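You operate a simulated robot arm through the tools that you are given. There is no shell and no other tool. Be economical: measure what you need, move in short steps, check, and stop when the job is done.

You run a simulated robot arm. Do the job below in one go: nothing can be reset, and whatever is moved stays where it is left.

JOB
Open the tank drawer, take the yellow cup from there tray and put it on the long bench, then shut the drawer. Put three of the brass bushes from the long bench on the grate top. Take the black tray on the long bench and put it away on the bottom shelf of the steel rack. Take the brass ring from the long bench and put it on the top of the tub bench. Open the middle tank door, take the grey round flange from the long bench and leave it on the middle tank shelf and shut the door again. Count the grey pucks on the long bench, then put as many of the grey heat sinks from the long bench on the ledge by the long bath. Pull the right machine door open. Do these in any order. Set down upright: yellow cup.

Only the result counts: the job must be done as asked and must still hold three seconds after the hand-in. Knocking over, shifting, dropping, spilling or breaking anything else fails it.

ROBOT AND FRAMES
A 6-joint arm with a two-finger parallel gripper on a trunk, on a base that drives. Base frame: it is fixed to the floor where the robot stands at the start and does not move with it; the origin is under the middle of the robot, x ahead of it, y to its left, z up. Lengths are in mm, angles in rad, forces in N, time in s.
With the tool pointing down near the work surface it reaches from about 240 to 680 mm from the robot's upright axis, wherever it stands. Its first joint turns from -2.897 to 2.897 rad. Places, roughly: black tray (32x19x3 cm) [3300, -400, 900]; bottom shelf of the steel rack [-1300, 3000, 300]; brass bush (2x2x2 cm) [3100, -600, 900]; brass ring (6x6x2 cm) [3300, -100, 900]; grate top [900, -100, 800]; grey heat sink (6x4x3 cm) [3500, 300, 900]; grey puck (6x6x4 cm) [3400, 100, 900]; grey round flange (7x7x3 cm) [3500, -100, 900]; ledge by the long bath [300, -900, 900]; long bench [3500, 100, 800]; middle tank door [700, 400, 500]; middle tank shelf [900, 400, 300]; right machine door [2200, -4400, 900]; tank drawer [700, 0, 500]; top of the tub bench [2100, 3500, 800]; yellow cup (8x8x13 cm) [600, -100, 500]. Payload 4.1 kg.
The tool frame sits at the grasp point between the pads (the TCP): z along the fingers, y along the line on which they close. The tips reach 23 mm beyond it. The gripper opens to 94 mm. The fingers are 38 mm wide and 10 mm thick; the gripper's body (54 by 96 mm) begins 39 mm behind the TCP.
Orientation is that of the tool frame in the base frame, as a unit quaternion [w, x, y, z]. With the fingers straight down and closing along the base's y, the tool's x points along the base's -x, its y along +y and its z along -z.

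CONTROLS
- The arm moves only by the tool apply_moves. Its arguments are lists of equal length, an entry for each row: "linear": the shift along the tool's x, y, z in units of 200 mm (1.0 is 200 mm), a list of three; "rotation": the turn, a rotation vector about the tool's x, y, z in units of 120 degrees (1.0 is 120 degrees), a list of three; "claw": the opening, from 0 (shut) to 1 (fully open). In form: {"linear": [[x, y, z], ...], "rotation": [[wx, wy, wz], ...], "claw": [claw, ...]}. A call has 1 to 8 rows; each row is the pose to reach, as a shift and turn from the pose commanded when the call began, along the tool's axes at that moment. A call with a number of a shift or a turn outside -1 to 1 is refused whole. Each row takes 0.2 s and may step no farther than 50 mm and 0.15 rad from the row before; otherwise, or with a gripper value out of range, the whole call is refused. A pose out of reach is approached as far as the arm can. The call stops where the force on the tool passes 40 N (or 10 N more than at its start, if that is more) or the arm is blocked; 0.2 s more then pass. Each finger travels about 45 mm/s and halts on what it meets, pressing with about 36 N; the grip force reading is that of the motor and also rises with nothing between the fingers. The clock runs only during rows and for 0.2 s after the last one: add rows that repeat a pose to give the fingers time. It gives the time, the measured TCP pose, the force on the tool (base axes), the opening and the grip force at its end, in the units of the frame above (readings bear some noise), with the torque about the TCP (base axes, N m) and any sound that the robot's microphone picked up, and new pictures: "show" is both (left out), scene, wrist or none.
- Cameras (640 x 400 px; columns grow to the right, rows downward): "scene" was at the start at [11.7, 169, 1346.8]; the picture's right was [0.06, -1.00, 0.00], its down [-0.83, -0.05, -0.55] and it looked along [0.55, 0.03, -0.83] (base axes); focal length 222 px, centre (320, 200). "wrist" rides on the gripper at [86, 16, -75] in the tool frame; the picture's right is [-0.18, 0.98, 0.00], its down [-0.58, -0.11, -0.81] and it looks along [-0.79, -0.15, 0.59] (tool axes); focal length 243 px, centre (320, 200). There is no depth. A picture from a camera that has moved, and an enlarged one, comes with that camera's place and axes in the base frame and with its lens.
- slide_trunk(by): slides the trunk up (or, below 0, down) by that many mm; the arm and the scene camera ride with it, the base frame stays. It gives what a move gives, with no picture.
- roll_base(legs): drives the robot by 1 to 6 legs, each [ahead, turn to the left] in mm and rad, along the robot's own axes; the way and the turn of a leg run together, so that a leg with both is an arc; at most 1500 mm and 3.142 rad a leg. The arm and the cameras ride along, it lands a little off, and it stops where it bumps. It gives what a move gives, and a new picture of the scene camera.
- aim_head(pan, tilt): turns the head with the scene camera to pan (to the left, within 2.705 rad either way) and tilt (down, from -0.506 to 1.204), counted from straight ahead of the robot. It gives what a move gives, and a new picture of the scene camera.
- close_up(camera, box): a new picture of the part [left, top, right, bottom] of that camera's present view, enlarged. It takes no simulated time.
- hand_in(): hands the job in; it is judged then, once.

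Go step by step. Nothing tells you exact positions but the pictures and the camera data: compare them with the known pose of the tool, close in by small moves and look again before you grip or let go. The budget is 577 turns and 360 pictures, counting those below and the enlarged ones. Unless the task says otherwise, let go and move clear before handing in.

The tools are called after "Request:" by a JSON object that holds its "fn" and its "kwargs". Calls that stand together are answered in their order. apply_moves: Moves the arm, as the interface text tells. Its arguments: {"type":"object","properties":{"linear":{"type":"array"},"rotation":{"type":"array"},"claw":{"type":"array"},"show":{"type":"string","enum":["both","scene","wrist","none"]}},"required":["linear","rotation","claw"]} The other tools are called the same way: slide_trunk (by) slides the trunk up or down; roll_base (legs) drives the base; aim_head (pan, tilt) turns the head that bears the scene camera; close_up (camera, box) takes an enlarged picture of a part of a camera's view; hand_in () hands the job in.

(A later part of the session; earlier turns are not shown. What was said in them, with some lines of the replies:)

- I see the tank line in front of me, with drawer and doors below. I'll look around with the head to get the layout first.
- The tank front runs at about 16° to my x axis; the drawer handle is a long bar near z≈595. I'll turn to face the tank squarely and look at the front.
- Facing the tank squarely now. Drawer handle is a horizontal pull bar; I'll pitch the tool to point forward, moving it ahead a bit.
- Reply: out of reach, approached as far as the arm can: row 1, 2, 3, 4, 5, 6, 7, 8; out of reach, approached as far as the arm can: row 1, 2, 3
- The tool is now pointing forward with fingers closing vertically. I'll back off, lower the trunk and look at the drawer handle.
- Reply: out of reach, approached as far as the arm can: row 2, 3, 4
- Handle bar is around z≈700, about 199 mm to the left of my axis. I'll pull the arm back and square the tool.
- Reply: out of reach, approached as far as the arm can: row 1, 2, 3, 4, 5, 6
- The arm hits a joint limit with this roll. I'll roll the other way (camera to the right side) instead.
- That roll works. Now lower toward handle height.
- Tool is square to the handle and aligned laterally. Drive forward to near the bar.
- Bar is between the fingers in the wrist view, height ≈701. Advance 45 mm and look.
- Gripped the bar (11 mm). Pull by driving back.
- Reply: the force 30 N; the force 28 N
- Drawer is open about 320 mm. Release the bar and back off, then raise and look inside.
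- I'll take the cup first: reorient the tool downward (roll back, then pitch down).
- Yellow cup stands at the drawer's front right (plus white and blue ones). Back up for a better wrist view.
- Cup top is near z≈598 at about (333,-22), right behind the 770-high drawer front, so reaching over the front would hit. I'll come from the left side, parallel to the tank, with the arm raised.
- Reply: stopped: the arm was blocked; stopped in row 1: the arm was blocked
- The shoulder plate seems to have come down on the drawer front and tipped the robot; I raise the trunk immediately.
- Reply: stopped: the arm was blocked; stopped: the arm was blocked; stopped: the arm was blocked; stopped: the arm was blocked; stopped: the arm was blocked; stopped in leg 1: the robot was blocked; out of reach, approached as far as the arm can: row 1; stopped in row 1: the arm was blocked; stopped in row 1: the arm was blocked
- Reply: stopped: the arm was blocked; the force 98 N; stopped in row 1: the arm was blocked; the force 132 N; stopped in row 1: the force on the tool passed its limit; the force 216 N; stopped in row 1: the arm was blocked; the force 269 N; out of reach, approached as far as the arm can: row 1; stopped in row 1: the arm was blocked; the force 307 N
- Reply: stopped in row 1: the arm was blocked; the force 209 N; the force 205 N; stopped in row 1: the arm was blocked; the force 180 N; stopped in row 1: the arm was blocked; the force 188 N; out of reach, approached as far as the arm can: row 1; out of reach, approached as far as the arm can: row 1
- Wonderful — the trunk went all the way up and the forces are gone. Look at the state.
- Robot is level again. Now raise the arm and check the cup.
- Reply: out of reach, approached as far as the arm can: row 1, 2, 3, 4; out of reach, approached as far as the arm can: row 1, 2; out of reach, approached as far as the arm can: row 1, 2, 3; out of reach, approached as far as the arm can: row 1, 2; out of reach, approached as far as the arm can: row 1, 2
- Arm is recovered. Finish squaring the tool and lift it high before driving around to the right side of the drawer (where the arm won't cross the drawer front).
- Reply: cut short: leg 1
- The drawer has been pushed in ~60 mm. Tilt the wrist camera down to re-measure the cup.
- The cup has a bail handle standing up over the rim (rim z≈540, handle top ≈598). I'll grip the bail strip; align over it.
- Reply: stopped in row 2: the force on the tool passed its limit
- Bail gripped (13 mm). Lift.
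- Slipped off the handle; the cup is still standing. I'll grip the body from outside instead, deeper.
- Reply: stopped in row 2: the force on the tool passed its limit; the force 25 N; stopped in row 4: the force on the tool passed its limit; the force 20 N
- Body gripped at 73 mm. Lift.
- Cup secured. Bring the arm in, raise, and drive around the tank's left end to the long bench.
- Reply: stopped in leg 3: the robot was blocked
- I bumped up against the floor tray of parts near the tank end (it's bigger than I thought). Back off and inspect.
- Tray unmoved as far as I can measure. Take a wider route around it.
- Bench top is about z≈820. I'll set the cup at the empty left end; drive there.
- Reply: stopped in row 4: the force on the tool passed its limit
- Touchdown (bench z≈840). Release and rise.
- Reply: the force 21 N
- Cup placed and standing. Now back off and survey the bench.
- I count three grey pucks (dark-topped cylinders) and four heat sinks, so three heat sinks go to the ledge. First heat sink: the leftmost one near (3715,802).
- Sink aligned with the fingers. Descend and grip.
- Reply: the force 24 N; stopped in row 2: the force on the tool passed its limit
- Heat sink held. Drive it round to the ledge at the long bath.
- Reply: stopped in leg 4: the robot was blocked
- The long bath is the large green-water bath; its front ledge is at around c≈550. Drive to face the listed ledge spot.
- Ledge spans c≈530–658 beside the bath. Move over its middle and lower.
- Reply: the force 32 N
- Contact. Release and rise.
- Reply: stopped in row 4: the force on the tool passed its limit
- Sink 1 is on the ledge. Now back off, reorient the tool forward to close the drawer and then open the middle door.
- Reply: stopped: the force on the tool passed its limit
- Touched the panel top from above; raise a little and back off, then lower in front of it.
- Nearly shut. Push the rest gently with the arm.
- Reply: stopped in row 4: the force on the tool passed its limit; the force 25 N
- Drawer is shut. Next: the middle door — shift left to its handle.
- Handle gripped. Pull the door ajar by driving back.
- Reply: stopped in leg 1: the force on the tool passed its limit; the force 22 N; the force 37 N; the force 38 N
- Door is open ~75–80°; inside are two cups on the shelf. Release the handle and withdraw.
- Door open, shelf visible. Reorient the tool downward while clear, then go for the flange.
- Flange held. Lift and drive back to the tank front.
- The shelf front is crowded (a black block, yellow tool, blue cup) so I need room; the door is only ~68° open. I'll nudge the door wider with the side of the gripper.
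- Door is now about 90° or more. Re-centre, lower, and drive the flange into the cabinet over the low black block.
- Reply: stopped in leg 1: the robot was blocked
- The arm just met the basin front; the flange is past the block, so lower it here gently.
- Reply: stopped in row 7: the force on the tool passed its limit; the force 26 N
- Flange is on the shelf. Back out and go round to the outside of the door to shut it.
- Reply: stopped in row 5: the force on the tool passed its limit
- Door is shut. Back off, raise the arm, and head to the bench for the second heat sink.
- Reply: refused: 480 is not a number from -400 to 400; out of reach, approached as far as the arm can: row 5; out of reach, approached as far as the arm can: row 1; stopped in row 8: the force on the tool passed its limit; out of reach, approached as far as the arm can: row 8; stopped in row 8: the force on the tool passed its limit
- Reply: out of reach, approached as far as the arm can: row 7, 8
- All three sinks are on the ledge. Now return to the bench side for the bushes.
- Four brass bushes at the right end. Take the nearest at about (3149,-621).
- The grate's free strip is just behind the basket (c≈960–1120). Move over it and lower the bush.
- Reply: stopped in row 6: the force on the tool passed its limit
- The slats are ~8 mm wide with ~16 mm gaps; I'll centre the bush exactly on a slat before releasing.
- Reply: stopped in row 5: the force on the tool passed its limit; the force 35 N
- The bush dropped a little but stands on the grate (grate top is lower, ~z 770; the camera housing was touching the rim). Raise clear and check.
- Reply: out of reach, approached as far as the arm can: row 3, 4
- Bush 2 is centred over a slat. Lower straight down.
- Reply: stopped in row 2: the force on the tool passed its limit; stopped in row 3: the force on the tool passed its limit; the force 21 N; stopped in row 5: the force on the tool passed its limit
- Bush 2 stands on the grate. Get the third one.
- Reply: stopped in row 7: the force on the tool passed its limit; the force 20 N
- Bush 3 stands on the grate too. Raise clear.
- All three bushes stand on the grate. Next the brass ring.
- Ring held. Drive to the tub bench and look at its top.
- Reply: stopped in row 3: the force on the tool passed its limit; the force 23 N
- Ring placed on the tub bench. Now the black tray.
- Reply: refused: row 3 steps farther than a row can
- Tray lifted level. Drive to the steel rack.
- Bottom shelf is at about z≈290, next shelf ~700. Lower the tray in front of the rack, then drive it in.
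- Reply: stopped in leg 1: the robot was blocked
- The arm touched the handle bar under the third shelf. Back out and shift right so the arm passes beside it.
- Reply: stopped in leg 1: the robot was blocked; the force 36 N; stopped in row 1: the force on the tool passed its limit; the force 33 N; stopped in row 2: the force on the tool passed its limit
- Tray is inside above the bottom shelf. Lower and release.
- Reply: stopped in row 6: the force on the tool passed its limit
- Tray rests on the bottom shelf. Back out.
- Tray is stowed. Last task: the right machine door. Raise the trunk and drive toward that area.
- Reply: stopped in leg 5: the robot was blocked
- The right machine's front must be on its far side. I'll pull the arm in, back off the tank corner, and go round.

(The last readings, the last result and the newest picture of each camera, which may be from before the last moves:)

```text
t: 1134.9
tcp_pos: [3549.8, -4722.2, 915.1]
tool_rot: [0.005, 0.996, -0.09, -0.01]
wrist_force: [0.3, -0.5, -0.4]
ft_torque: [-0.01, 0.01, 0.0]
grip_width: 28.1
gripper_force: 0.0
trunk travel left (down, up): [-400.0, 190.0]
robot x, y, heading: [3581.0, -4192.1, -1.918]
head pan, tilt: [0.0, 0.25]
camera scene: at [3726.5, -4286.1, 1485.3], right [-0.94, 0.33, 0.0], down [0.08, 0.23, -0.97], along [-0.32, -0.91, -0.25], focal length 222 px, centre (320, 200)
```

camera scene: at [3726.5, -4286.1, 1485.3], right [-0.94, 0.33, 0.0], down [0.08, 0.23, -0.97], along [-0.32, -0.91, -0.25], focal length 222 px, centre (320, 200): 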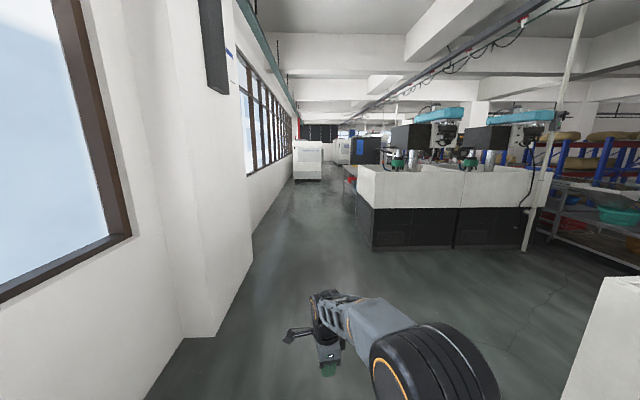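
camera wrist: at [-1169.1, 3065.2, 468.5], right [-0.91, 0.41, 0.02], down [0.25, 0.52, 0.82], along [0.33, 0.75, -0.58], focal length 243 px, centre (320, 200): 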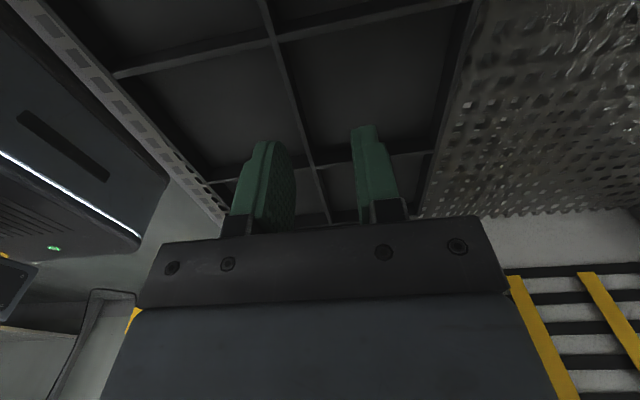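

Request:
{"fn": "roll_base", "kwargs": {"legs": [[1283, 0], [0, -1.507], [1150, 0], [0, -1.571]]}}

```text
t: 1154.4
tcp_pos: [1994.8, -4580.2, 913.2]
tool_rot: [0.011, 0.043, 0.999, 0.006]
wrist_force: [-0.3, 0.5, -0.4]
ft_torque: [-0.01, 0.0, -0.03]
grip_width: 28.2
gripper_force: 0.1
trunk travel left (down, up): [-400.0, 190.0]
robot x, y, heading: [2016.4, -5106.6, 1.323]
head pan, tilt: [0.0, 0.25]
camera scene: at [1863.6, -5034.4, 1485.3], right [0.97, -0.24, 0.0], down [-0.06, -0.24, -0.97], along [0.24, 0.94, -0.25], focal length 222 px, centre (320, 200)
```

scene: 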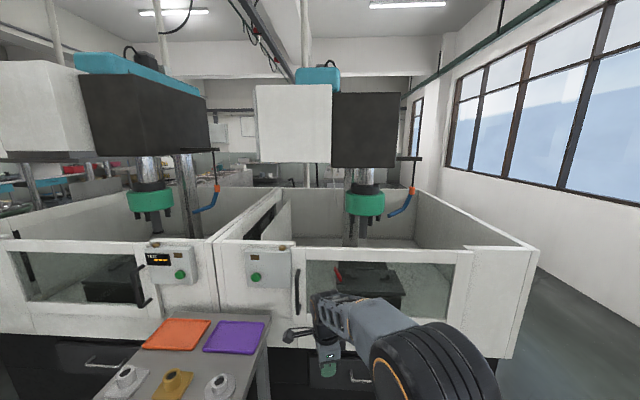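

Request:
{"fn": "aim_head", "kwargs": {"pan": -0.05, "tilt": 0.6}}

Request:
{"fn": "close_up", "kwargs": {"camera": "scene", "box": [200, 80, 520, 280]}}

```text
t: 1155.2
tcp_pos: [1995.0, -4580.4, 913.5]
tool_rot: [0.01, 0.044, 0.999, 0.005]
wrist_force: [-0.6, 0.5, -1.0]
ft_torque: [0.01, -0.01, -0.02]
grip_width: 27.9
gripper_force: 0.1
trunk travel left (down, up): [-400.0, 190.0]
robot x, y, heading: [2018.8, -5102.4, 1.324]
head pan, tilt: [-0.051, 0.6]
camera scene: at [1866.6, -5040.4, 1453.2], right [0.96, -0.29, 0.0], down [-0.17, -0.54, -0.83], along [0.24, 0.79, -0.56], focal length 222 px, centre (320, 200)
```

scene: 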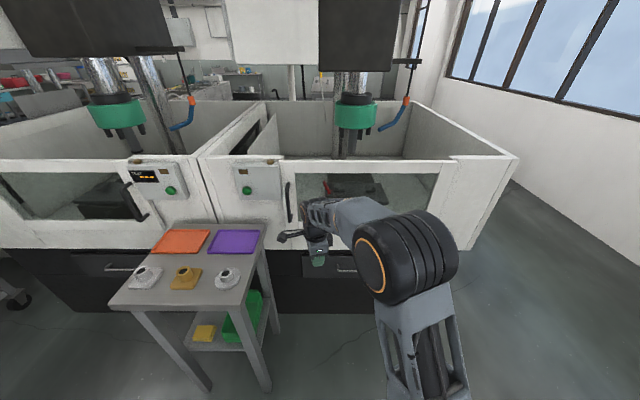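

```text
2.00 times, centred on (360, 180) of scene
camera zoom: at [1866.6, -5040.4, 1453.2], right [0.96, -0.29, 0.0], down [-0.17, -0.54, -0.83], along [0.24, 0.79, -0.56], focal length 443 px, centre (240, 240)
```

zoom: 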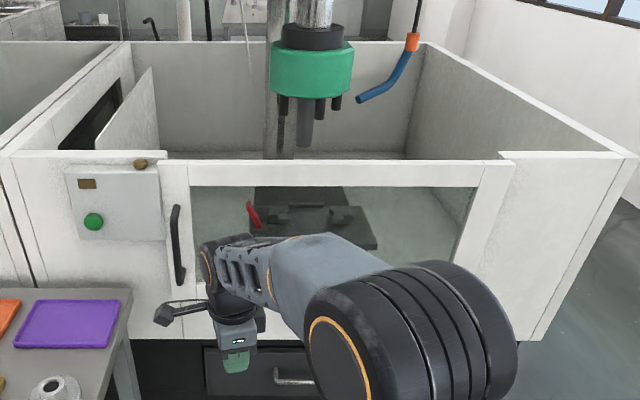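

The right machine's door has a vertical handle at its left edge and hinges on the right. Reorient the tool to point forward with fingers closing sideways.

Request:
{"fn": "apply_moves", "kwargs": {"linear": [[0, 0, 0], [0, 0, 0], [0, 0, 0], [0, 0, 0], [0, 0, 0], [0, 0, 0], [0, 0, 0], [0, 0, 0]], "rotation": [[0, 0, -0.07], [0, 0, -0.14], [0, 0, -0.21], [0, 0, -0.28], [0, 0, -0.35], [0, 0, -0.42], [0, 0, -0.49], [0, 0, -0.56]], "claw": [0.6, 0.6, 0.6, 0.6, 0.6, 0.6, 0.6, 0.6], "show": "none"}}

Request:
{"fn": "apply_moves", "kwargs": {"linear": [[0, 0, 0], [0, 0, 0], [0, 0, 0]], "rotation": [[0, 0, -0.07], [0, 0, -0.14], [0, 0, -0.19]], "claw": [0.6, 0.6, 0.6], "show": "none"}}

Request:
{"fn": "apply_moves", "kwargs": {"linear": [[0, 0, 0], [0, 0, 0], [0, 0, 0], [0, 0, 0], [0, 0, 0], [0, 0, 0], [0, 0, 0], [0, 0, 0]], "rotation": [[0, -0.07, 0], [0, -0.14, 0], [0, -0.21, 0], [0, -0.28, 0], [0, -0.35, 0], [0, -0.42, 0], [0, -0.49, 0], [0, -0.56, 0]], "claw": [0.6, 0.6, 0.6, 0.6, 0.6, 0.6, 0.6, 0.6], "show": "none"}}

Request:
{"fn": "apply_moves", "kwargs": {"linear": [[0, 0, 0], [0, 0, 0], [0, 0, 0]], "rotation": [[0, -0.07, 0], [0, -0.14, 0], [0, -0.19, 0]], "claw": [0.6, 0.6, 0.6], "show": "both"}}

```text
t: 1157.0
tcp_pos: [1996.1, -4581.1, 914.3]
tool_rot: [0.011, -0.518, 0.855, -0.001]
wrist_force: [0.1, -0.3, -0.6]
ft_torque: [-0.01, 0.01, 0.03]
grip_width: 56.1
gripper_force: 0.1
trunk travel left (down, up): [-400.0, 190.0]
robot x, y, heading: [2012.8, -5107.6, 1.321]
head pan, tilt: [-0.051, 0.6]
```

```text
t: 1157.8
tcp_pos: [1995.1, -4580.1, 913.6]
tool_rot: [0.012, -0.676, 0.736, -0.003]
wrist_force: [0.1, 0.1, 0.7]
ft_torque: [-0.01, -0.02, 0.0]
grip_width: 56.3
gripper_force: 0.0
trunk travel left (down, up): [-400.0, 190.0]
robot x, y, heading: [2016.8, -5106.3, 1.327]
head pan, tilt: [-0.051, 0.6]
```

```text
t: 1159.7
tcp_pos: [1994.7, -4580.2, 914.4]
tool_rot: [0.417, -0.564, 0.608, 0.372]
wrist_force: [0.2, 0.0, -0.6]
ft_torque: [-0.01, 0.0, 0.01]
grip_width: 56.2
gripper_force: 0.1
out of reach, approached as far as the arm can: row 6
trunk travel left (down, up): [-400.0, 190.0]
robot x, y, heading: [2018.9, -5108.0, 1.323]
head pan, tilt: [-0.051, 0.6]
```

```text
t: 1160.5
tcp_pos: [1990.3, -4572.7, 925.9]
tool_rot: [0.535, -0.488, 0.507, 0.467]
wrist_force: [0.1, -0.7, 0.1]
ft_torque: [0.02, -0.01, 0.01]
grip_width: 56.2
gripper_force: 0.0
out of reach, approached as far as the arm can: row 2, 3
trunk travel left (down, up): [-400.0, 190.0]
robot x, y, heading: [2014.5, -5104.9, 1.323]
head pan, tilt: [-0.051, 0.6]
camera scene: at [1866.6, -5040.4, 1453.1], right [0.96, -0.29, 0.0], down [-0.17, -0.54, -0.83], along [0.24, 0.79, -0.56], focal length 222 px, centre (320, 200)
camera wrist: at [1972.5, -4645.3, 838.1], right [-0.99, 0.08, 0.14], down [0.01, -0.82, 0.58], along [0.16, 0.57, 0.8], focal length 243 px, centre (320, 200)
```

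scene: 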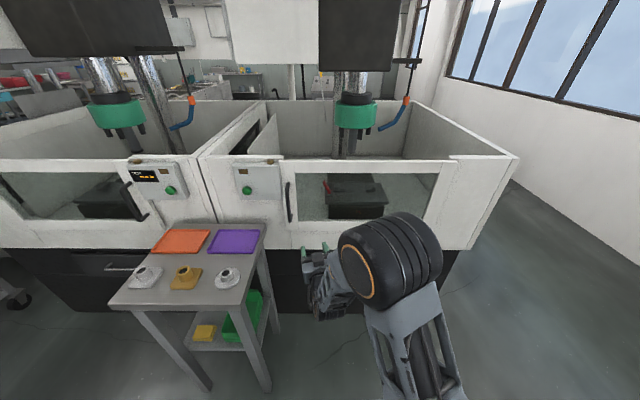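
wrist: 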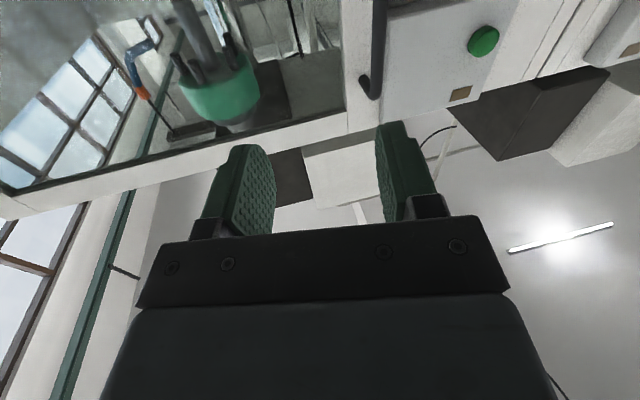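

Request:
{"fn": "apply_moves", "kwargs": {"linear": [[0, 0.14, 0.05], [0, 0.28, 0.1], [0, 0.42, 0.15], [0, 0.55, 0.2]], "rotation": [[0.022, 0, 0], [0.044, 0, 0], [0.066, 0, 0], [0.08, 0, 0]], "claw": [1, 1, 1, 1], "show": "none"}}

```text
t: 1161.5
tcp_pos: [1884.3, -4523.2, 925.3]
tool_rot: [0.567, -0.434, 0.552, 0.431]
wrist_force: [-0.6, -1.2, 0.1]
ft_torque: [0.0, 0.03, 0.0]
grip_width: 93.8
gripper_force: 0.0
trunk travel left (down, up): [-400.0, 190.0]
robot x, y, heading: [2017.7, -5105.5, 1.323]
head pan, tilt: [-0.051, 0.6]
```

Request:
{"fn": "roll_base", "kwargs": {"legs": [[140, -0.02]]}}

Request:
{"fn": "close_up", "kwargs": {"camera": "wrist", "box": [0, 0, 640, 400]}}

```text
t: 1162.8
tcp_pos: [1930.3, -4385.1, 927.5]
tool_rot: [0.571, -0.43, 0.555, 0.427]
wrist_force: [-0.5, -0.6, 0.7]
ft_torque: [0.0, 0.0, 0.02]
grip_width: 94.2
gripper_force: 0.1
trunk travel left (down, up): [-400.0, 190.0]
robot x, y, heading: [2052.3, -4971.6, 1.313]
head pan, tilt: [-0.051, 0.6]
camera scene: at [1903.5, -4901.3, 1453.1], right [0.95, -0.31, 0.0], down [-0.18, -0.54, -0.83], along [0.26, 0.78, -0.56], focal length 222 px, centre (320, 200)
```

scene: 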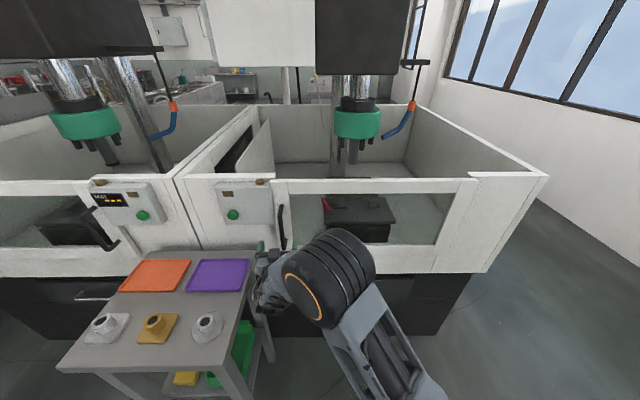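

```text
1.00 times, centred on (320, 200) of wrist
camera zoom: at [1896.3, -4451.1, 837.8], right [-0.95, 0.26, 0.17], down [-0.12, -0.81, 0.57], along [0.29, 0.52, 0.8], focal length 243 px, centre (320, 200)
```

zoom: 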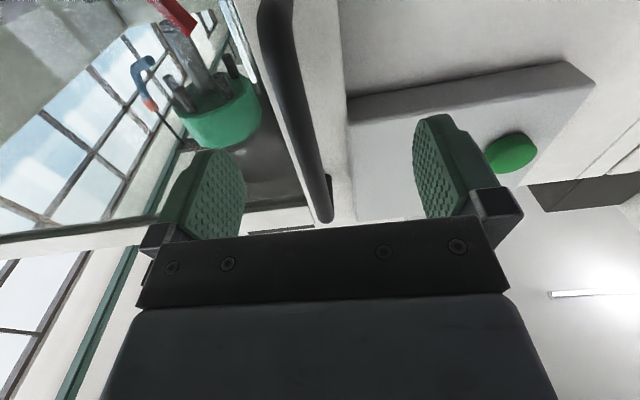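

Request:
{"fn": "apply_moves", "kwargs": {"linear": [[0, -0.04, 0.1], [0, -0.05, 0.2], [0, -0.05, 0.29]], "rotation": [[0, 0, 0], [0, 0, 0], [0, 0, 0]], "claw": [1, 1, 1], "show": "wrist"}}

```text
t: 1163.6
tcp_pos: [1954.6, -4331.6, 926.9]
tool_rot: [0.571, -0.429, 0.555, 0.426]
wrist_force: [0.3, -0.4, 1.0]
ft_torque: [-0.02, -0.01, 0.01]
grip_width: 94.0
gripper_force: 0.0
trunk travel left (down, up): [-400.0, 190.0]
robot x, y, heading: [2046.9, -4967.4, 1.306]
head pan, tilt: [-0.051, 0.6]
camera wrist: at [1921.4, -4397.5, 837.9], right [-0.95, 0.26, 0.17], down [-0.12, -0.81, 0.57], along [0.28, 0.52, 0.8], focal length 243 px, centre (320, 200)
```

wrist: 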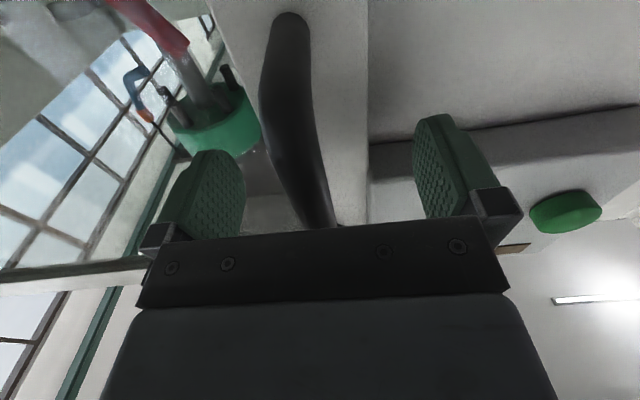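

Request:
{"fn": "apply_moves", "kwargs": {"linear": [[0, 0, -0.05], [0, 0, -0.08], [0, 0, -0.08], [0, 0, -0.08], [0, 0, -0.08], [0, 0, -0.08], [0, 0, -0.08]], "rotation": [[0, 0, 0], [0, 0, 0], [0, 0, 0], [0, 0, 0], [0, 0, 0], [0, 0, 0], [0, 0, 0]], "claw": [1, 1, 0, 0, 0, 0, 0], "show": "wrist"}}

```text
t: 1165.2
tcp_pos: [1949.9, -4347.3, 927.1]
tool_rot: [0.57, -0.428, 0.557, 0.426]
wrist_force: [2.2, -1.7, -1.3]
ft_torque: [0.46, 0.98, -0.02]
grip_width: 15.2
gripper_force: 32.5
trunk travel left (down, up): [-400.0, 190.0]
robot x, y, heading: [2051.3, -4968.7, 1.306]
head pan, tilt: [-0.051, 0.6]
camera wrist: at [1917.3, -4413.6, 838.3], right [-0.95, 0.26, 0.17], down [-0.12, -0.81, 0.57], along [0.29, 0.52, 0.8], focal length 243 px, centre (320, 200)
```

wrist: 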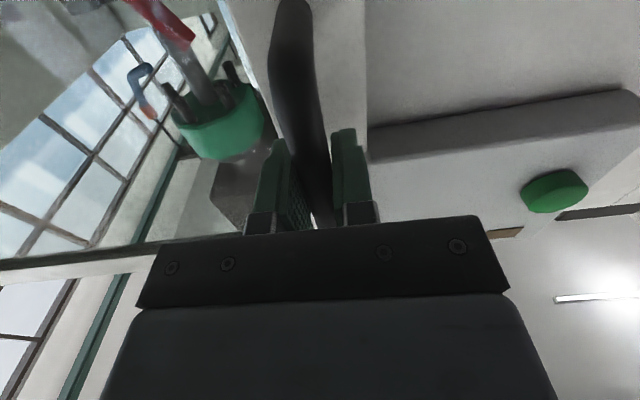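

Handle gripped. Pull back with the base in steps, letting the arm follow the arc.

Request:
{"fn": "roll_base", "kwargs": {"legs": [[-130, 0]]}}

```text
t: 1166.3
tcp_pos: [1938.8, -4434.5, 927.9]
tool_rot: [0.574, -0.419, 0.564, 0.421]
wrist_force: [5.9, 0.5, 4.7]
ft_torque: [-0.11, 1.43, 0.02]
grip_width: 14.7
gripper_force: 45.1
trunk travel left (down, up): [-400.0, 190.0]
robot x, y, heading: [2027.6, -5054.6, 1.295]
head pan, tilt: [-0.051, 0.6]
stopped in leg 1: the force on the tool passed its limit (the readings are from after the stop); the commanded pose is now the measured one
camera scene: at [1881.8, -4986.1, 1453.4], right [0.95, -0.32, 0.0], down [-0.18, -0.53, -0.83], along [0.27, 0.78, -0.56], focal length 222 px, centre (320, 200)
```

scene: 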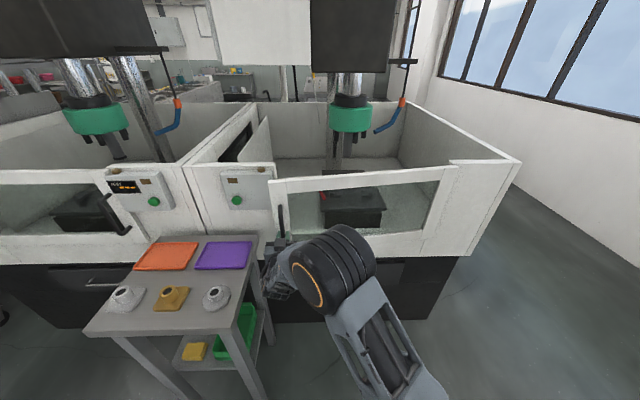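

Request:
{"fn": "roll_base", "kwargs": {"legs": [[-130, 0]]}}

```text
t: 1167.3
tcp_pos: [1937.4, -4473.1, 926.5]
tool_rot: [0.58, -0.411, 0.569, 0.415]
wrist_force: [7.3, -0.1, 4.2]
ft_torque: [-0.24, 0.76, -0.14]
grip_width: 15.0
gripper_force: 44.6
trunk travel left (down, up): [-400.0, 190.0]
robot x, y, heading: [2016.0, -5093.1, 1.281]
head pan, tilt: [-0.051, 0.6]
stopped in leg 1: the force on the tool passed its limit (the readings are from after the stop); the commanded pose is now the measured one
camera scene: at [1871.3, -5024.3, 1453.3], right [0.94, -0.33, 0.0], down [-0.19, -0.53, -0.83], along [0.27, 0.78, -0.56], focal length 222 px, centre (320, 200)
```

scene: 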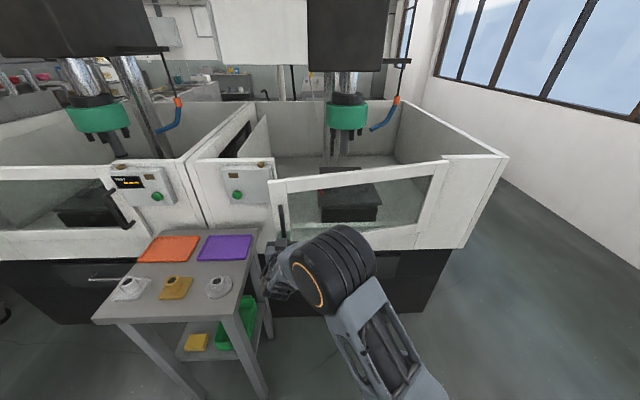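

Request:
{"fn": "roll_base", "kwargs": {"legs": [[-100, -0.05]]}}

```text
t: 1168.8
tcp_pos: [1943.0, -4563.4, 927.5]
tool_rot: [0.593, -0.392, 0.581, 0.397]
wrist_force: [6.0, 1.0, 0.5]
ft_torque: [-0.26, 0.25, -0.27]
grip_width: 15.0
gripper_force: 44.4
trunk travel left (down, up): [-400.0, 190.0]
robot x, y, heading: [1984.7, -5192.1, 1.228]
head pan, tilt: [-0.051, 0.6]
stopped in leg 1: the force on the tool passed its limit (the readings are from after the stop); the commanded pose is now the measured one
camera scene: at [1845.7, -5109.2, 1453.1], right [0.92, -0.39, 0.0], down [-0.22, -0.52, -0.82], along [0.32, 0.76, -0.57], focal length 222 px, centre (320, 200)
```

scene: 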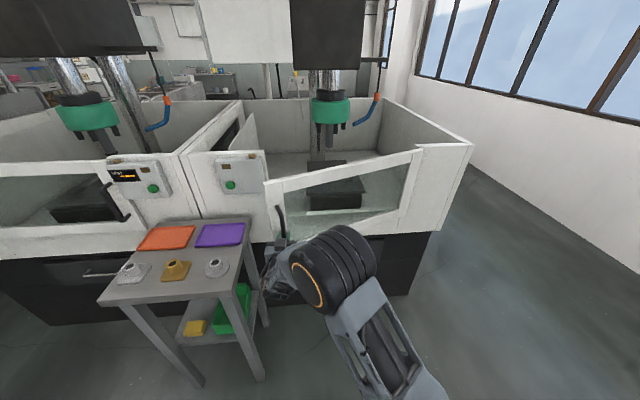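

Request:
{"fn": "roll_base", "kwargs": {"legs": [[-140, -0.1]]}}

```text
t: 1169.9
tcp_pos: [1957.0, -4639.0, 927.5]
tool_rot: [0.607, -0.371, 0.595, 0.374]
wrist_force: [6.0, 1.8, 1.7]
ft_torque: [-0.23, 0.2, -0.14]
grip_width: 14.7
gripper_force: 44.9
trunk travel left (down, up): [-400.0, 190.0]
robot x, y, heading: [1961.2, -5265.3, 1.162]
head pan, tilt: [-0.051, 0.6]
stopped in leg 1: the force on the tool passed its limit (the readings are from after the stop); the commanded pose is now the measured one
camera scene: at [1821.2, -5177.2, 1453.3], right [0.9, -0.45, 0.0], down [-0.25, -0.51, -0.82], along [0.37, 0.74, -0.57], focal length 222 px, centre (320, 200)
```

scene: 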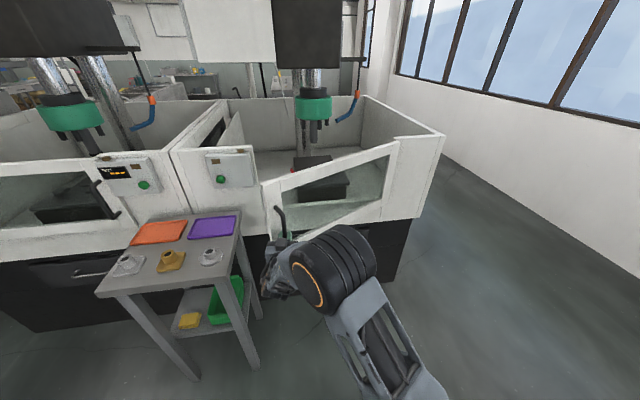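

Request:
{"fn": "roll_base", "kwargs": {"legs": [[-124, -0.133]]}}

```text
t: 1171.1
tcp_pos: [1984.8, -4725.5, 927.2]
tool_rot: [0.629, -0.336, 0.614, 0.339]
wrist_force: [6.0, 3.0, -0.5]
ft_torque: [0.13, 0.03, -0.14]
grip_width: 14.8
gripper_force: 45.2
trunk travel left (down, up): [-400.0, 190.0]
robot x, y, heading: [1913.7, -5353.1, 1.053]
head pan, tilt: [-0.051, 0.6]
stopped in leg 1: the force on the tool passed its limit (the readings are from after the stop); the commanded pose is now the measured one
camera scene: at [1790.5, -5246.6, 1453.1], right [0.84, -0.54, 0.0], down [-0.3, -0.48, -0.82], along [0.44, 0.7, -0.57], focal length 222 px, centre (320, 200)
```

scene: 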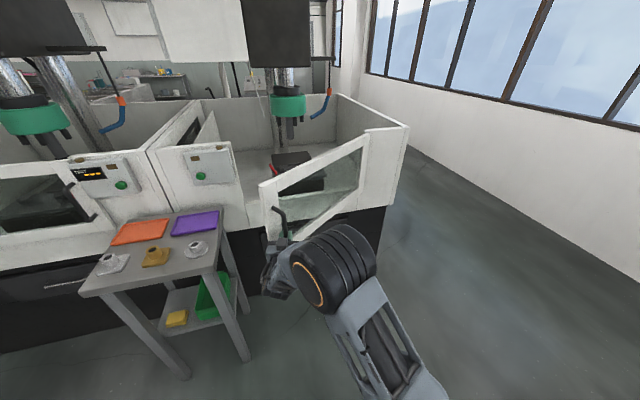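

Request:
{"fn": "roll_base", "kwargs": {"legs": [[-120, -0.167]]}}

Request:
{"fn": "roll_base", "kwargs": {"legs": [[-110, -0.19]]}}

```text
t: 1172.2
tcp_pos: [2020.8, -4802.0, 927.1]
tool_rot: [0.649, -0.297, 0.634, 0.299]
wrist_force: [7.7, 4.9, -4.0]
ft_torque: [0.23, -0.16, -0.07]
grip_width: 14.7
gripper_force: 45.0
trunk travel left (down, up): [-400.0, 190.0]
robot x, y, heading: [1874.4, -5412.2, 0.939]
head pan, tilt: [-0.051, 0.6]
stopped in leg 1: the force on the tool passed its limit (the readings are from after the stop); the commanded pose is now the measured one
camera scene: at [1763.5, -5295.4, 1453.1], right [0.77, -0.63, 0.0], down [-0.36, -0.44, -0.82], along [0.52, 0.64, -0.57], focal length 222 px, centre (320, 200)
```

scene: 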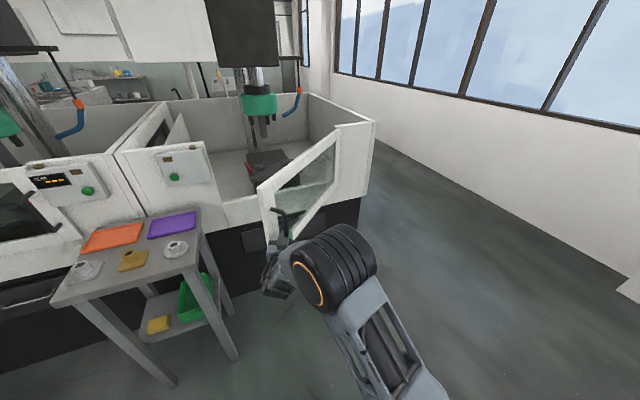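

```text
t: 1173.1
tcp_pos: [2042.8, -4841.9, 926.8]
tool_rot: [0.661, -0.273, 0.643, 0.274]
wrist_force: [9.1, 5.5, -4.8]
ft_torque: [0.41, -0.15, -0.09]
grip_width: 14.6
gripper_force: 45.2
trunk travel left (down, up): [-400.0, 190.0]
robot x, y, heading: [1853.6, -5437.2, 0.863]
head pan, tilt: [-0.051, 0.6]
stopped in leg 1: the force on the tool passed its limit (the readings are from after the stop); the commanded pose is now the measured one
camera scene: at [1749.4, -5316.7, 1453.1], right [0.73, -0.69, 0.0], down [-0.39, -0.41, -0.82], along [0.57, 0.6, -0.57], focal length 222 px, centre (320, 200)
```

scene: 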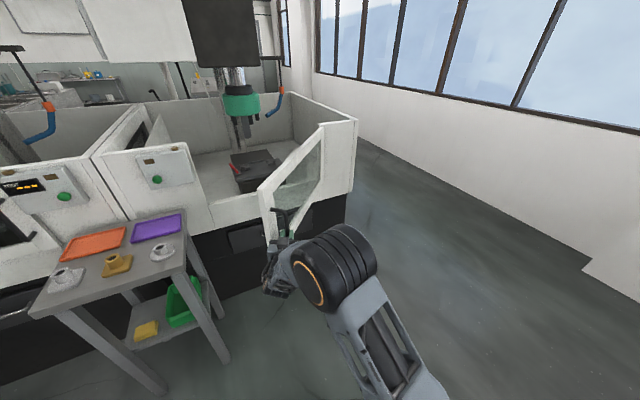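

Request:
{"fn": "roll_base", "kwargs": {"legs": [[-85, -0.2]]}}

Request:
{"fn": "roll_base", "kwargs": {"legs": [[-70, -0.2]]}}

```text
t: 1174.0
tcp_pos: [2072.7, -4887.7, 927.8]
tool_rot: [0.673, -0.243, 0.655, 0.243]
wrist_force: [6.5, 5.3, -5.0]
ft_torque: [0.36, -0.05, -0.1]
grip_width: 14.9
gripper_force: 45.0
trunk travel left (down, up): [-400.0, 190.0]
robot x, y, heading: [1828.3, -5472.1, 0.784]
head pan, tilt: [-0.051, 0.6]
stopped in leg 1: the force on the tool passed its limit (the readings are from after the stop); the commanded pose is now the measured one
camera scene: at [1736.4, -5334.4, 1453.1], right [0.67, -0.74, 0.0], down [-0.42, -0.38, -0.82], along [0.61, 0.55, -0.57], focal length 222 px, centre (320, 200)
```

scene: 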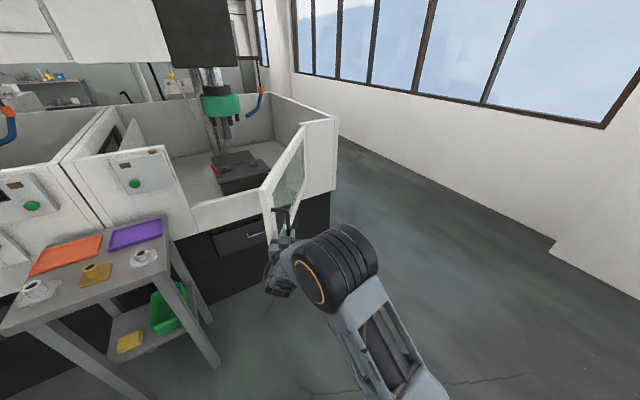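

```text
t: 1174.9
tcp_pos: [2097.8, -4919.4, 927.4]
tool_rot: [0.682, -0.221, 0.662, 0.22]
wrist_force: [7.9, 6.2, -5.8]
ft_torque: [0.32, -0.13, -0.04]
grip_width: 14.7
gripper_force: 44.7
trunk travel left (down, up): [-400.0, 190.0]
robot x, y, heading: [1812.3, -5481.9, 0.721]
head pan, tilt: [-0.051, 0.6]
stopped in leg 1: the force on the tool passed its limit (the readings are from after the stop); the commanded pose is now the measured one
camera scene: at [1729.5, -5343.3, 1453.0], right [0.62, -0.79, 0.0], down [-0.44, -0.35, -0.82], along [0.65, 0.51, -0.57], focal length 222 px, centre (320, 200)
```

scene: 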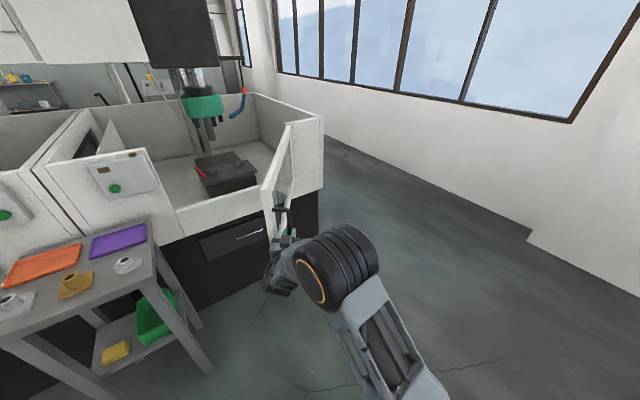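

Request:
{"fn": "roll_base", "kwargs": {"legs": [[-45, -0.18]]}}

Request:
{"fn": "roll_base", "kwargs": {"legs": [[-30, -0.18]]}}

Request:
{"fn": "roll_base", "kwargs": {"legs": [[-20, -0.18]]}}

```text
t: 1175.8
tcp_pos: [2126.2, -4950.3, 929.4]
tool_rot: [0.689, -0.197, 0.669, 0.196]
wrist_force: [10.4, 10.9, -8.0]
ft_torque: [0.29, -0.1, 0.03]
grip_width: 14.9
gripper_force: 45.3
trunk travel left (down, up): [-400.0, 190.0]
robot x, y, heading: [1798.5, -5492.9, 0.642]
head pan, tilt: [-0.051, 0.6]
stopped in leg 1: the force on the tool passed its limit (the readings are from after the stop); the commanded pose is now the measured one
camera scene: at [1726.9, -5347.8, 1452.9], right [0.57, -0.82, 0.0], down [-0.47, -0.32, -0.82], along [0.68, 0.47, -0.57], focal length 222 px, centre (320, 200)
```

scene: 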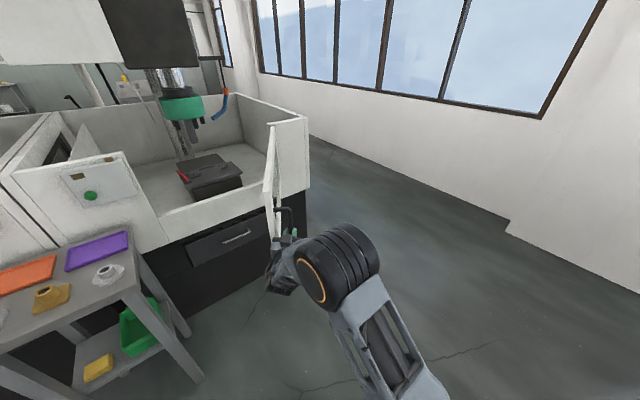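

```text
t: 1176.7
tcp_pos: [2148.6, -4971.6, 929.2]
tool_rot: [0.693, -0.18, 0.675, 0.178]
wrist_force: [11.4, 14.3, -7.8]
ft_torque: [0.25, -0.06, -0.08]
grip_width: 14.7
gripper_force: 45.4
trunk travel left (down, up): [-400.0, 190.0]
robot x, y, heading: [1793.8, -5501.8, 0.605]
head pan, tilt: [-0.051, 0.6]
stopped in leg 1: the force on the tool passed its limit (the readings are from after the stop); the commanded pose is now the measured one
camera scene: at [1727.8, -5348.8, 1452.9], right [0.52, -0.85, 0.0], down [-0.48, -0.3, -0.82], along [0.7, 0.43, -0.57], focal length 222 px, centre (320, 200)
```

scene: 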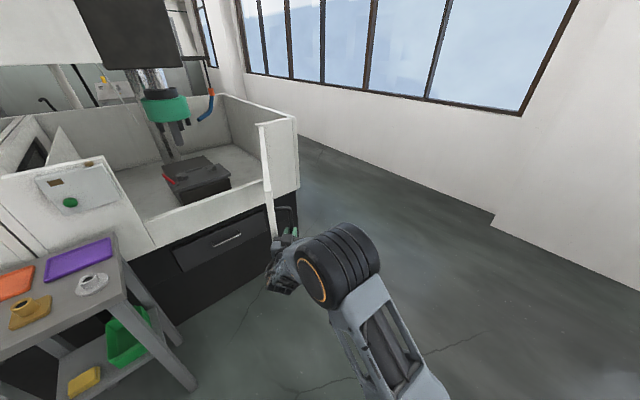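

```text
t: 1177.5
tcp_pos: [2168.5, -4988.1, 929.0]
tool_rot: [0.696, -0.167, 0.678, 0.165]
wrist_force: [10.8, 13.8, -8.0]
ft_torque: [0.24, 0.02, 0.02]
grip_width: 14.5
gripper_force: 44.6
trunk travel left (down, up): [-400.0, 190.0]
robot x, y, heading: [1792.3, -5500.6, 0.569]
head pan, tilt: [-0.051, 0.6]
stopped in leg 1: the force on the tool passed its limit (the readings are from after the stop); the commanded pose is now the measured one
camera scene: at [1730.3, -5348.3, 1452.9], right [0.49, -0.87, 0.0], down [-0.49, -0.28, -0.82], along [0.72, 0.4, -0.57], focal length 222 px, centre (320, 200)
```

scene: 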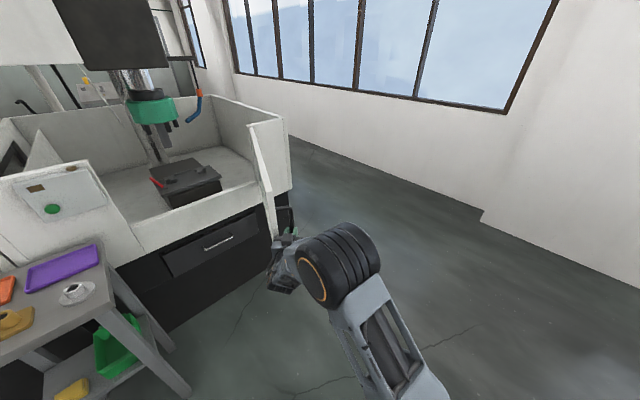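

Request:
{"fn": "apply_moves", "kwargs": {"linear": [[0, -0.17, 0.045], [0, -0.34, 0.105], [0, -0.5, 0.175], [0, -0.66, 0.255], [0, -0.81, 0.345], [0, -0.95, 0.44]], "rotation": [[0, 0, 0], [0, 0, 0], [0, 0, 0], [0, 0, 0], [0, 0, 0], [0, 0, 0]], "claw": [0, 0, 0, 0, 0, 0], "show": "scene"}}

```text
t: 1177.8
tcp_pos: [2177.4, -4995.7, 928.7]
tool_rot: [0.695, -0.168, 0.678, 0.167]
wrist_force: [14.5, 19.3, -6.6]
ft_torque: [-0.37, 0.9, -0.02]
grip_width: 14.8
gripper_force: 44.9
trunk travel left (down, up): [-400.0, 190.0]
robot x, y, heading: [1786.5, -5502.0, 0.558]
head pan, tilt: [-0.051, 0.6]
stopped in row 1: the force on the tool passed its limit (the readings are from after the stop); the commanded pose is now the measured one
camera scene: at [1730.9, -5347.1, 1452.8], right [0.49, -0.87, 0.0], down [-0.49, -0.28, -0.82], along [0.72, 0.4, -0.57], focal length 222 px, centre (320, 200)
```

scene: 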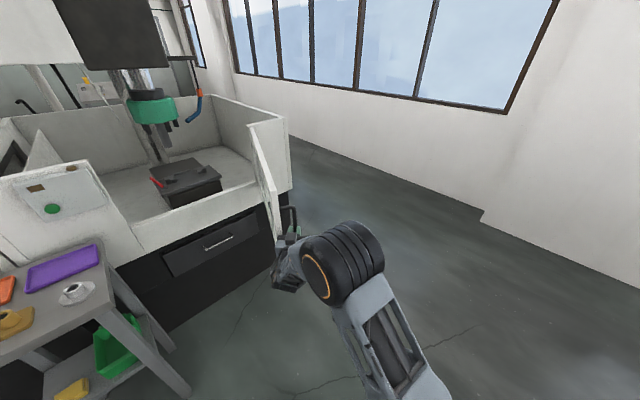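

Request:
{"fn": "apply_moves", "kwargs": {"linear": [[0, 0, 0], [0, 0, 0], [0, 0, 0], [0, 0, -0.15], [0, 0, -0.3], [0, 0, -0.4]], "rotation": [[0, 0, 0], [0, 0, 0], [0, 0, 0], [0, 0, 0], [0, 0, 0], [0, 0, 0]], "claw": [0.6, 0.6, 0.6, 0.6, 0.6, 0.6], "show": "none"}}

Request:
{"fn": "roll_base", "kwargs": {"legs": [[-120, 0]]}}

```text
t: 1179.2
tcp_pos: [2104.8, -5036.3, 929.7]
tool_rot: [0.697, -0.166, 0.678, 0.167]
wrist_force: [-0.5, 0.6, 0.5]
ft_torque: [0.03, -0.01, 0.02]
grip_width: 56.3
gripper_force: 0.0
trunk travel left (down, up): [-400.0, 190.0]
robot x, y, heading: [1788.9, -5501.0, 0.56]
head pan, tilt: [-0.051, 0.6]
```

```text
t: 1180.5
tcp_pos: [2004.4, -5100.2, 930.8]
tool_rot: [0.698, -0.167, 0.676, 0.168]
wrist_force: [0.2, -0.1, -0.2]
ft_torque: [0.02, 0.02, 0.02]
grip_width: 56.1
gripper_force: 0.1
trunk travel left (down, up): [-400.0, 190.0]
robot x, y, heading: [1688.8, -5562.1, 0.567]
head pan, tilt: [-0.051, 0.6]
camera scene: at [1626.6, -5415.1, 1453.1], right [0.49, -0.87, 0.0], down [-0.49, -0.28, -0.83], along [0.72, 0.4, -0.56], focal length 222 px, centre (320, 200)
```

scene: 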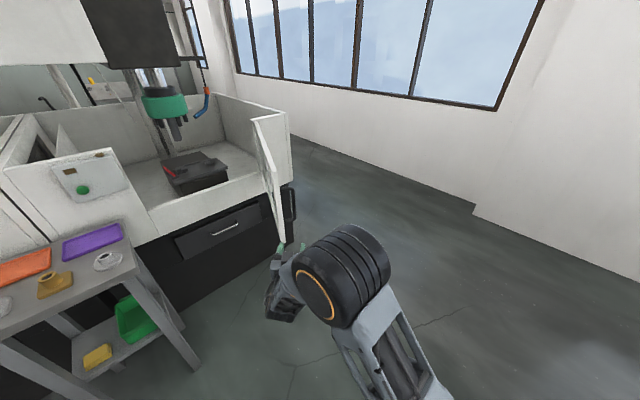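

Request:
{"fn": "apply_moves", "kwargs": {"linear": [[0, 0.2, 0], [0, 0.4, 0], [0, 0.6, 0], [0, 0.7, 0]], "rotation": [[0, 0, 0], [0, 0, 0], [0, 0, 0], [0, 0, 0]], "claw": [0, 0, 0, 0], "show": "none"}}

Request:
{"fn": "roll_base", "kwargs": {"legs": [[270, 0]]}}

```text
t: 1181.5
tcp_pos: [1939.5, -4976.8, 930.0]
tool_rot: [0.698, -0.167, 0.676, 0.167]
wrist_force: [-0.3, 0.1, -0.7]
ft_torque: [0.02, 0.02, -0.01]
grip_width: 0.2
gripper_force: 35.4
trunk travel left (down, up): [-400.0, 190.0]
robot x, y, heading: [1690.6, -5565.5, 0.558]
head pan, tilt: [-0.051, 0.6]
```

```text
t: 1183.4
tcp_pos: [2176.7, -4829.3, 928.7]
tool_rot: [0.698, -0.165, 0.677, 0.166]
wrist_force: [0.1, 0.3, 0.1]
ft_torque: [-0.02, -0.02, 0.02]
grip_width: 0.0
gripper_force: 35.8
trunk travel left (down, up): [-400.0, 190.0]
robot x, y, heading: [1921.6, -5418.5, 0.557]
head pan, tilt: [-0.051, 0.6]
camera scene: at [1862.1, -5267.6, 1453.1], right [0.49, -0.87, 0.0], down [-0.49, -0.27, -0.83], along [0.72, 0.4, -0.56], focal length 222 px, centre (320, 200)
```

scene: 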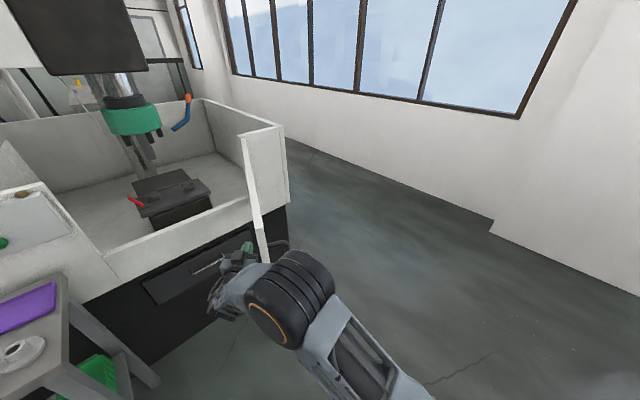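

Request:
{"fn": "apply_moves", "kwargs": {"linear": [[0, -0.2, 0], [0, -0.4, 0], [0, -0.6, 0], [0, -0.8, 0], [0, -1.0, 0]], "rotation": [[0, 0, 0], [0, 0, 0], [0, 0, 0], [0, 0, 0], [0, 0, 0]], "claw": [0, 0, 0, 0, 0], "show": "none"}}

Request:
{"fn": "apply_moves", "kwargs": {"linear": [[0, -0.2, 0], [0, -0.4, 0], [0, -0.6, 0], [0, -0.8, 0]], "rotation": [[0, 0, 0], [0, 0, 0], [0, 0, 0], [0, 0, 0]], "claw": [0, 0, 0, 0], "show": "scene"}}

```text
t: 1184.6
tcp_pos: [2271.0, -5009.8, 929.1]
tool_rot: [0.697, -0.165, 0.677, 0.166]
wrist_force: [-0.8, -0.2, -0.8]
ft_torque: [0.01, 0.01, 0.0]
grip_width: 0.0
gripper_force: 36.2
trunk travel left (down, up): [-400.0, 190.0]
robot x, y, heading: [1922.9, -5413.6, 0.553]
head pan, tilt: [-0.051, 0.6]
```

```text
t: 1185.6
tcp_pos: [2331.2, -5128.2, 955.5]
tool_rot: [0.699, -0.176, 0.677, 0.151]
wrist_force: [-0.1, 1.0, -0.3]
ft_torque: [0.01, 0.0, -0.05]
grip_width: 0.0
gripper_force: 35.9
out of reach, approached as far as the arm can: row 3, 4
trunk travel left (down, up): [-400.0, 190.0]
robot x, y, heading: [1926.9, -5417.1, 0.555]
head pan, tilt: [-0.051, 0.6]
camera scene: at [1862.2, -5267.7, 1453.1], right [0.49, -0.87, 0.0], down [-0.49, -0.27, -0.83], along [0.72, 0.4, -0.56], focal length 222 px, centre (320, 200)
```

scene: 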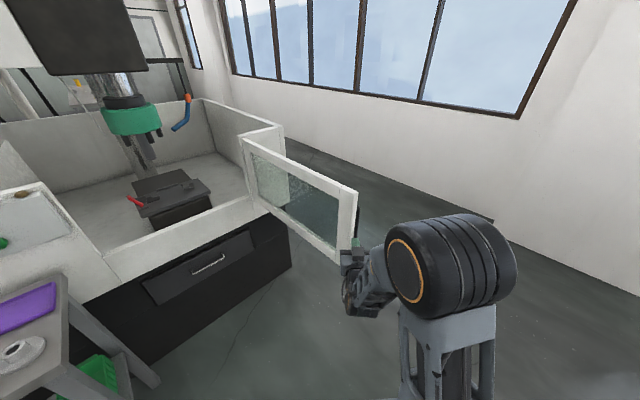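

Door is wide open. Move clear of it.

Request:
{"fn": "apply_moves", "kwargs": {"linear": [[0, 0.15, 0], [0, 0.3, 0], [0, 0.45, 0]], "rotation": [[0, 0, 0], [0, 0, 0], [0, 0, 0]], "claw": [0, 0, 0], "show": "none"}}

Request:
{"fn": "roll_base", "kwargs": {"legs": [[-350, 0]]}}

```text
t: 1186.4
tcp_pos: [2289.3, -5044.5, 951.0]
tool_rot: [0.698, -0.166, 0.677, 0.166]
wrist_force: [0.4, 0.4, -0.2]
ft_torque: [0.0, 0.01, 0.02]
grip_width: 0.0
gripper_force: 35.8
trunk travel left (down, up): [-400.0, 190.0]
robot x, y, heading: [1923.3, -5417.3, 0.56]
head pan, tilt: [-0.051, 0.6]
```

```text
t: 1188.7
tcp_pos: [1991.1, -5232.8, 951.7]
tool_rot: [0.698, -0.164, 0.677, 0.165]
wrist_force: [0.0, -0.4, 0.0]
ft_torque: [0.0, 0.0, -0.01]
grip_width: 0.0
gripper_force: 36.4
trunk travel left (down, up): [-400.0, 190.0]
robot x, y, heading: [1624.9, -5605.5, 0.555]
head pan, tilt: [-0.051, 0.6]
camera scene: at [1562.6, -5453.8, 1453.1], right [0.48, -0.88, 0.0], down [-0.5, -0.27, -0.83], along [0.72, 0.4, -0.56], focal length 222 px, centre (320, 200)
```

scene: 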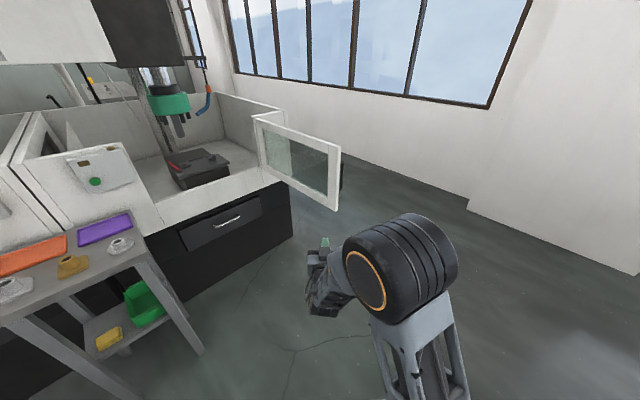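

All parts of the job are done and the gripper is empty and clear, so I hand in.

Request:
{"fn": "hand_in", "kwargs": {}}

```text
The job is handed in.
```

I handed the job in with every task carried out. I can't rule out that I nudged two things along the way, and nothing could be reset.

| Task | Result |
|---|---|
| Yellow cup | Standing upright on the long bench; tank drawer shut |
| Brass bushes | Three standing on the grate, behind the basket |
| Black tray | On the bottom shelf of the steel rack |
| Brass ring | On top of the tub bench |
| Grey round flange | On the middle tank shelf; door shut |
| Heat sinks | I counted three grey pucks, so three heat sinks are on the ledge by the long bath |
| Right machine door | Pulled wide open, and it stayed open when I moved away |

- **Tank drawer:** early on, the robot came down on the open drawer front and tipped back. That pushed the drawer in by about 50 mm and may have shifted the other items inside. The yellow cup stayed standing.
- **Floor tray of parts:** the base bumped this tray, by the tank's left end, twice. My measurements after the first bump showed no shift. I did not re-measure after the second.
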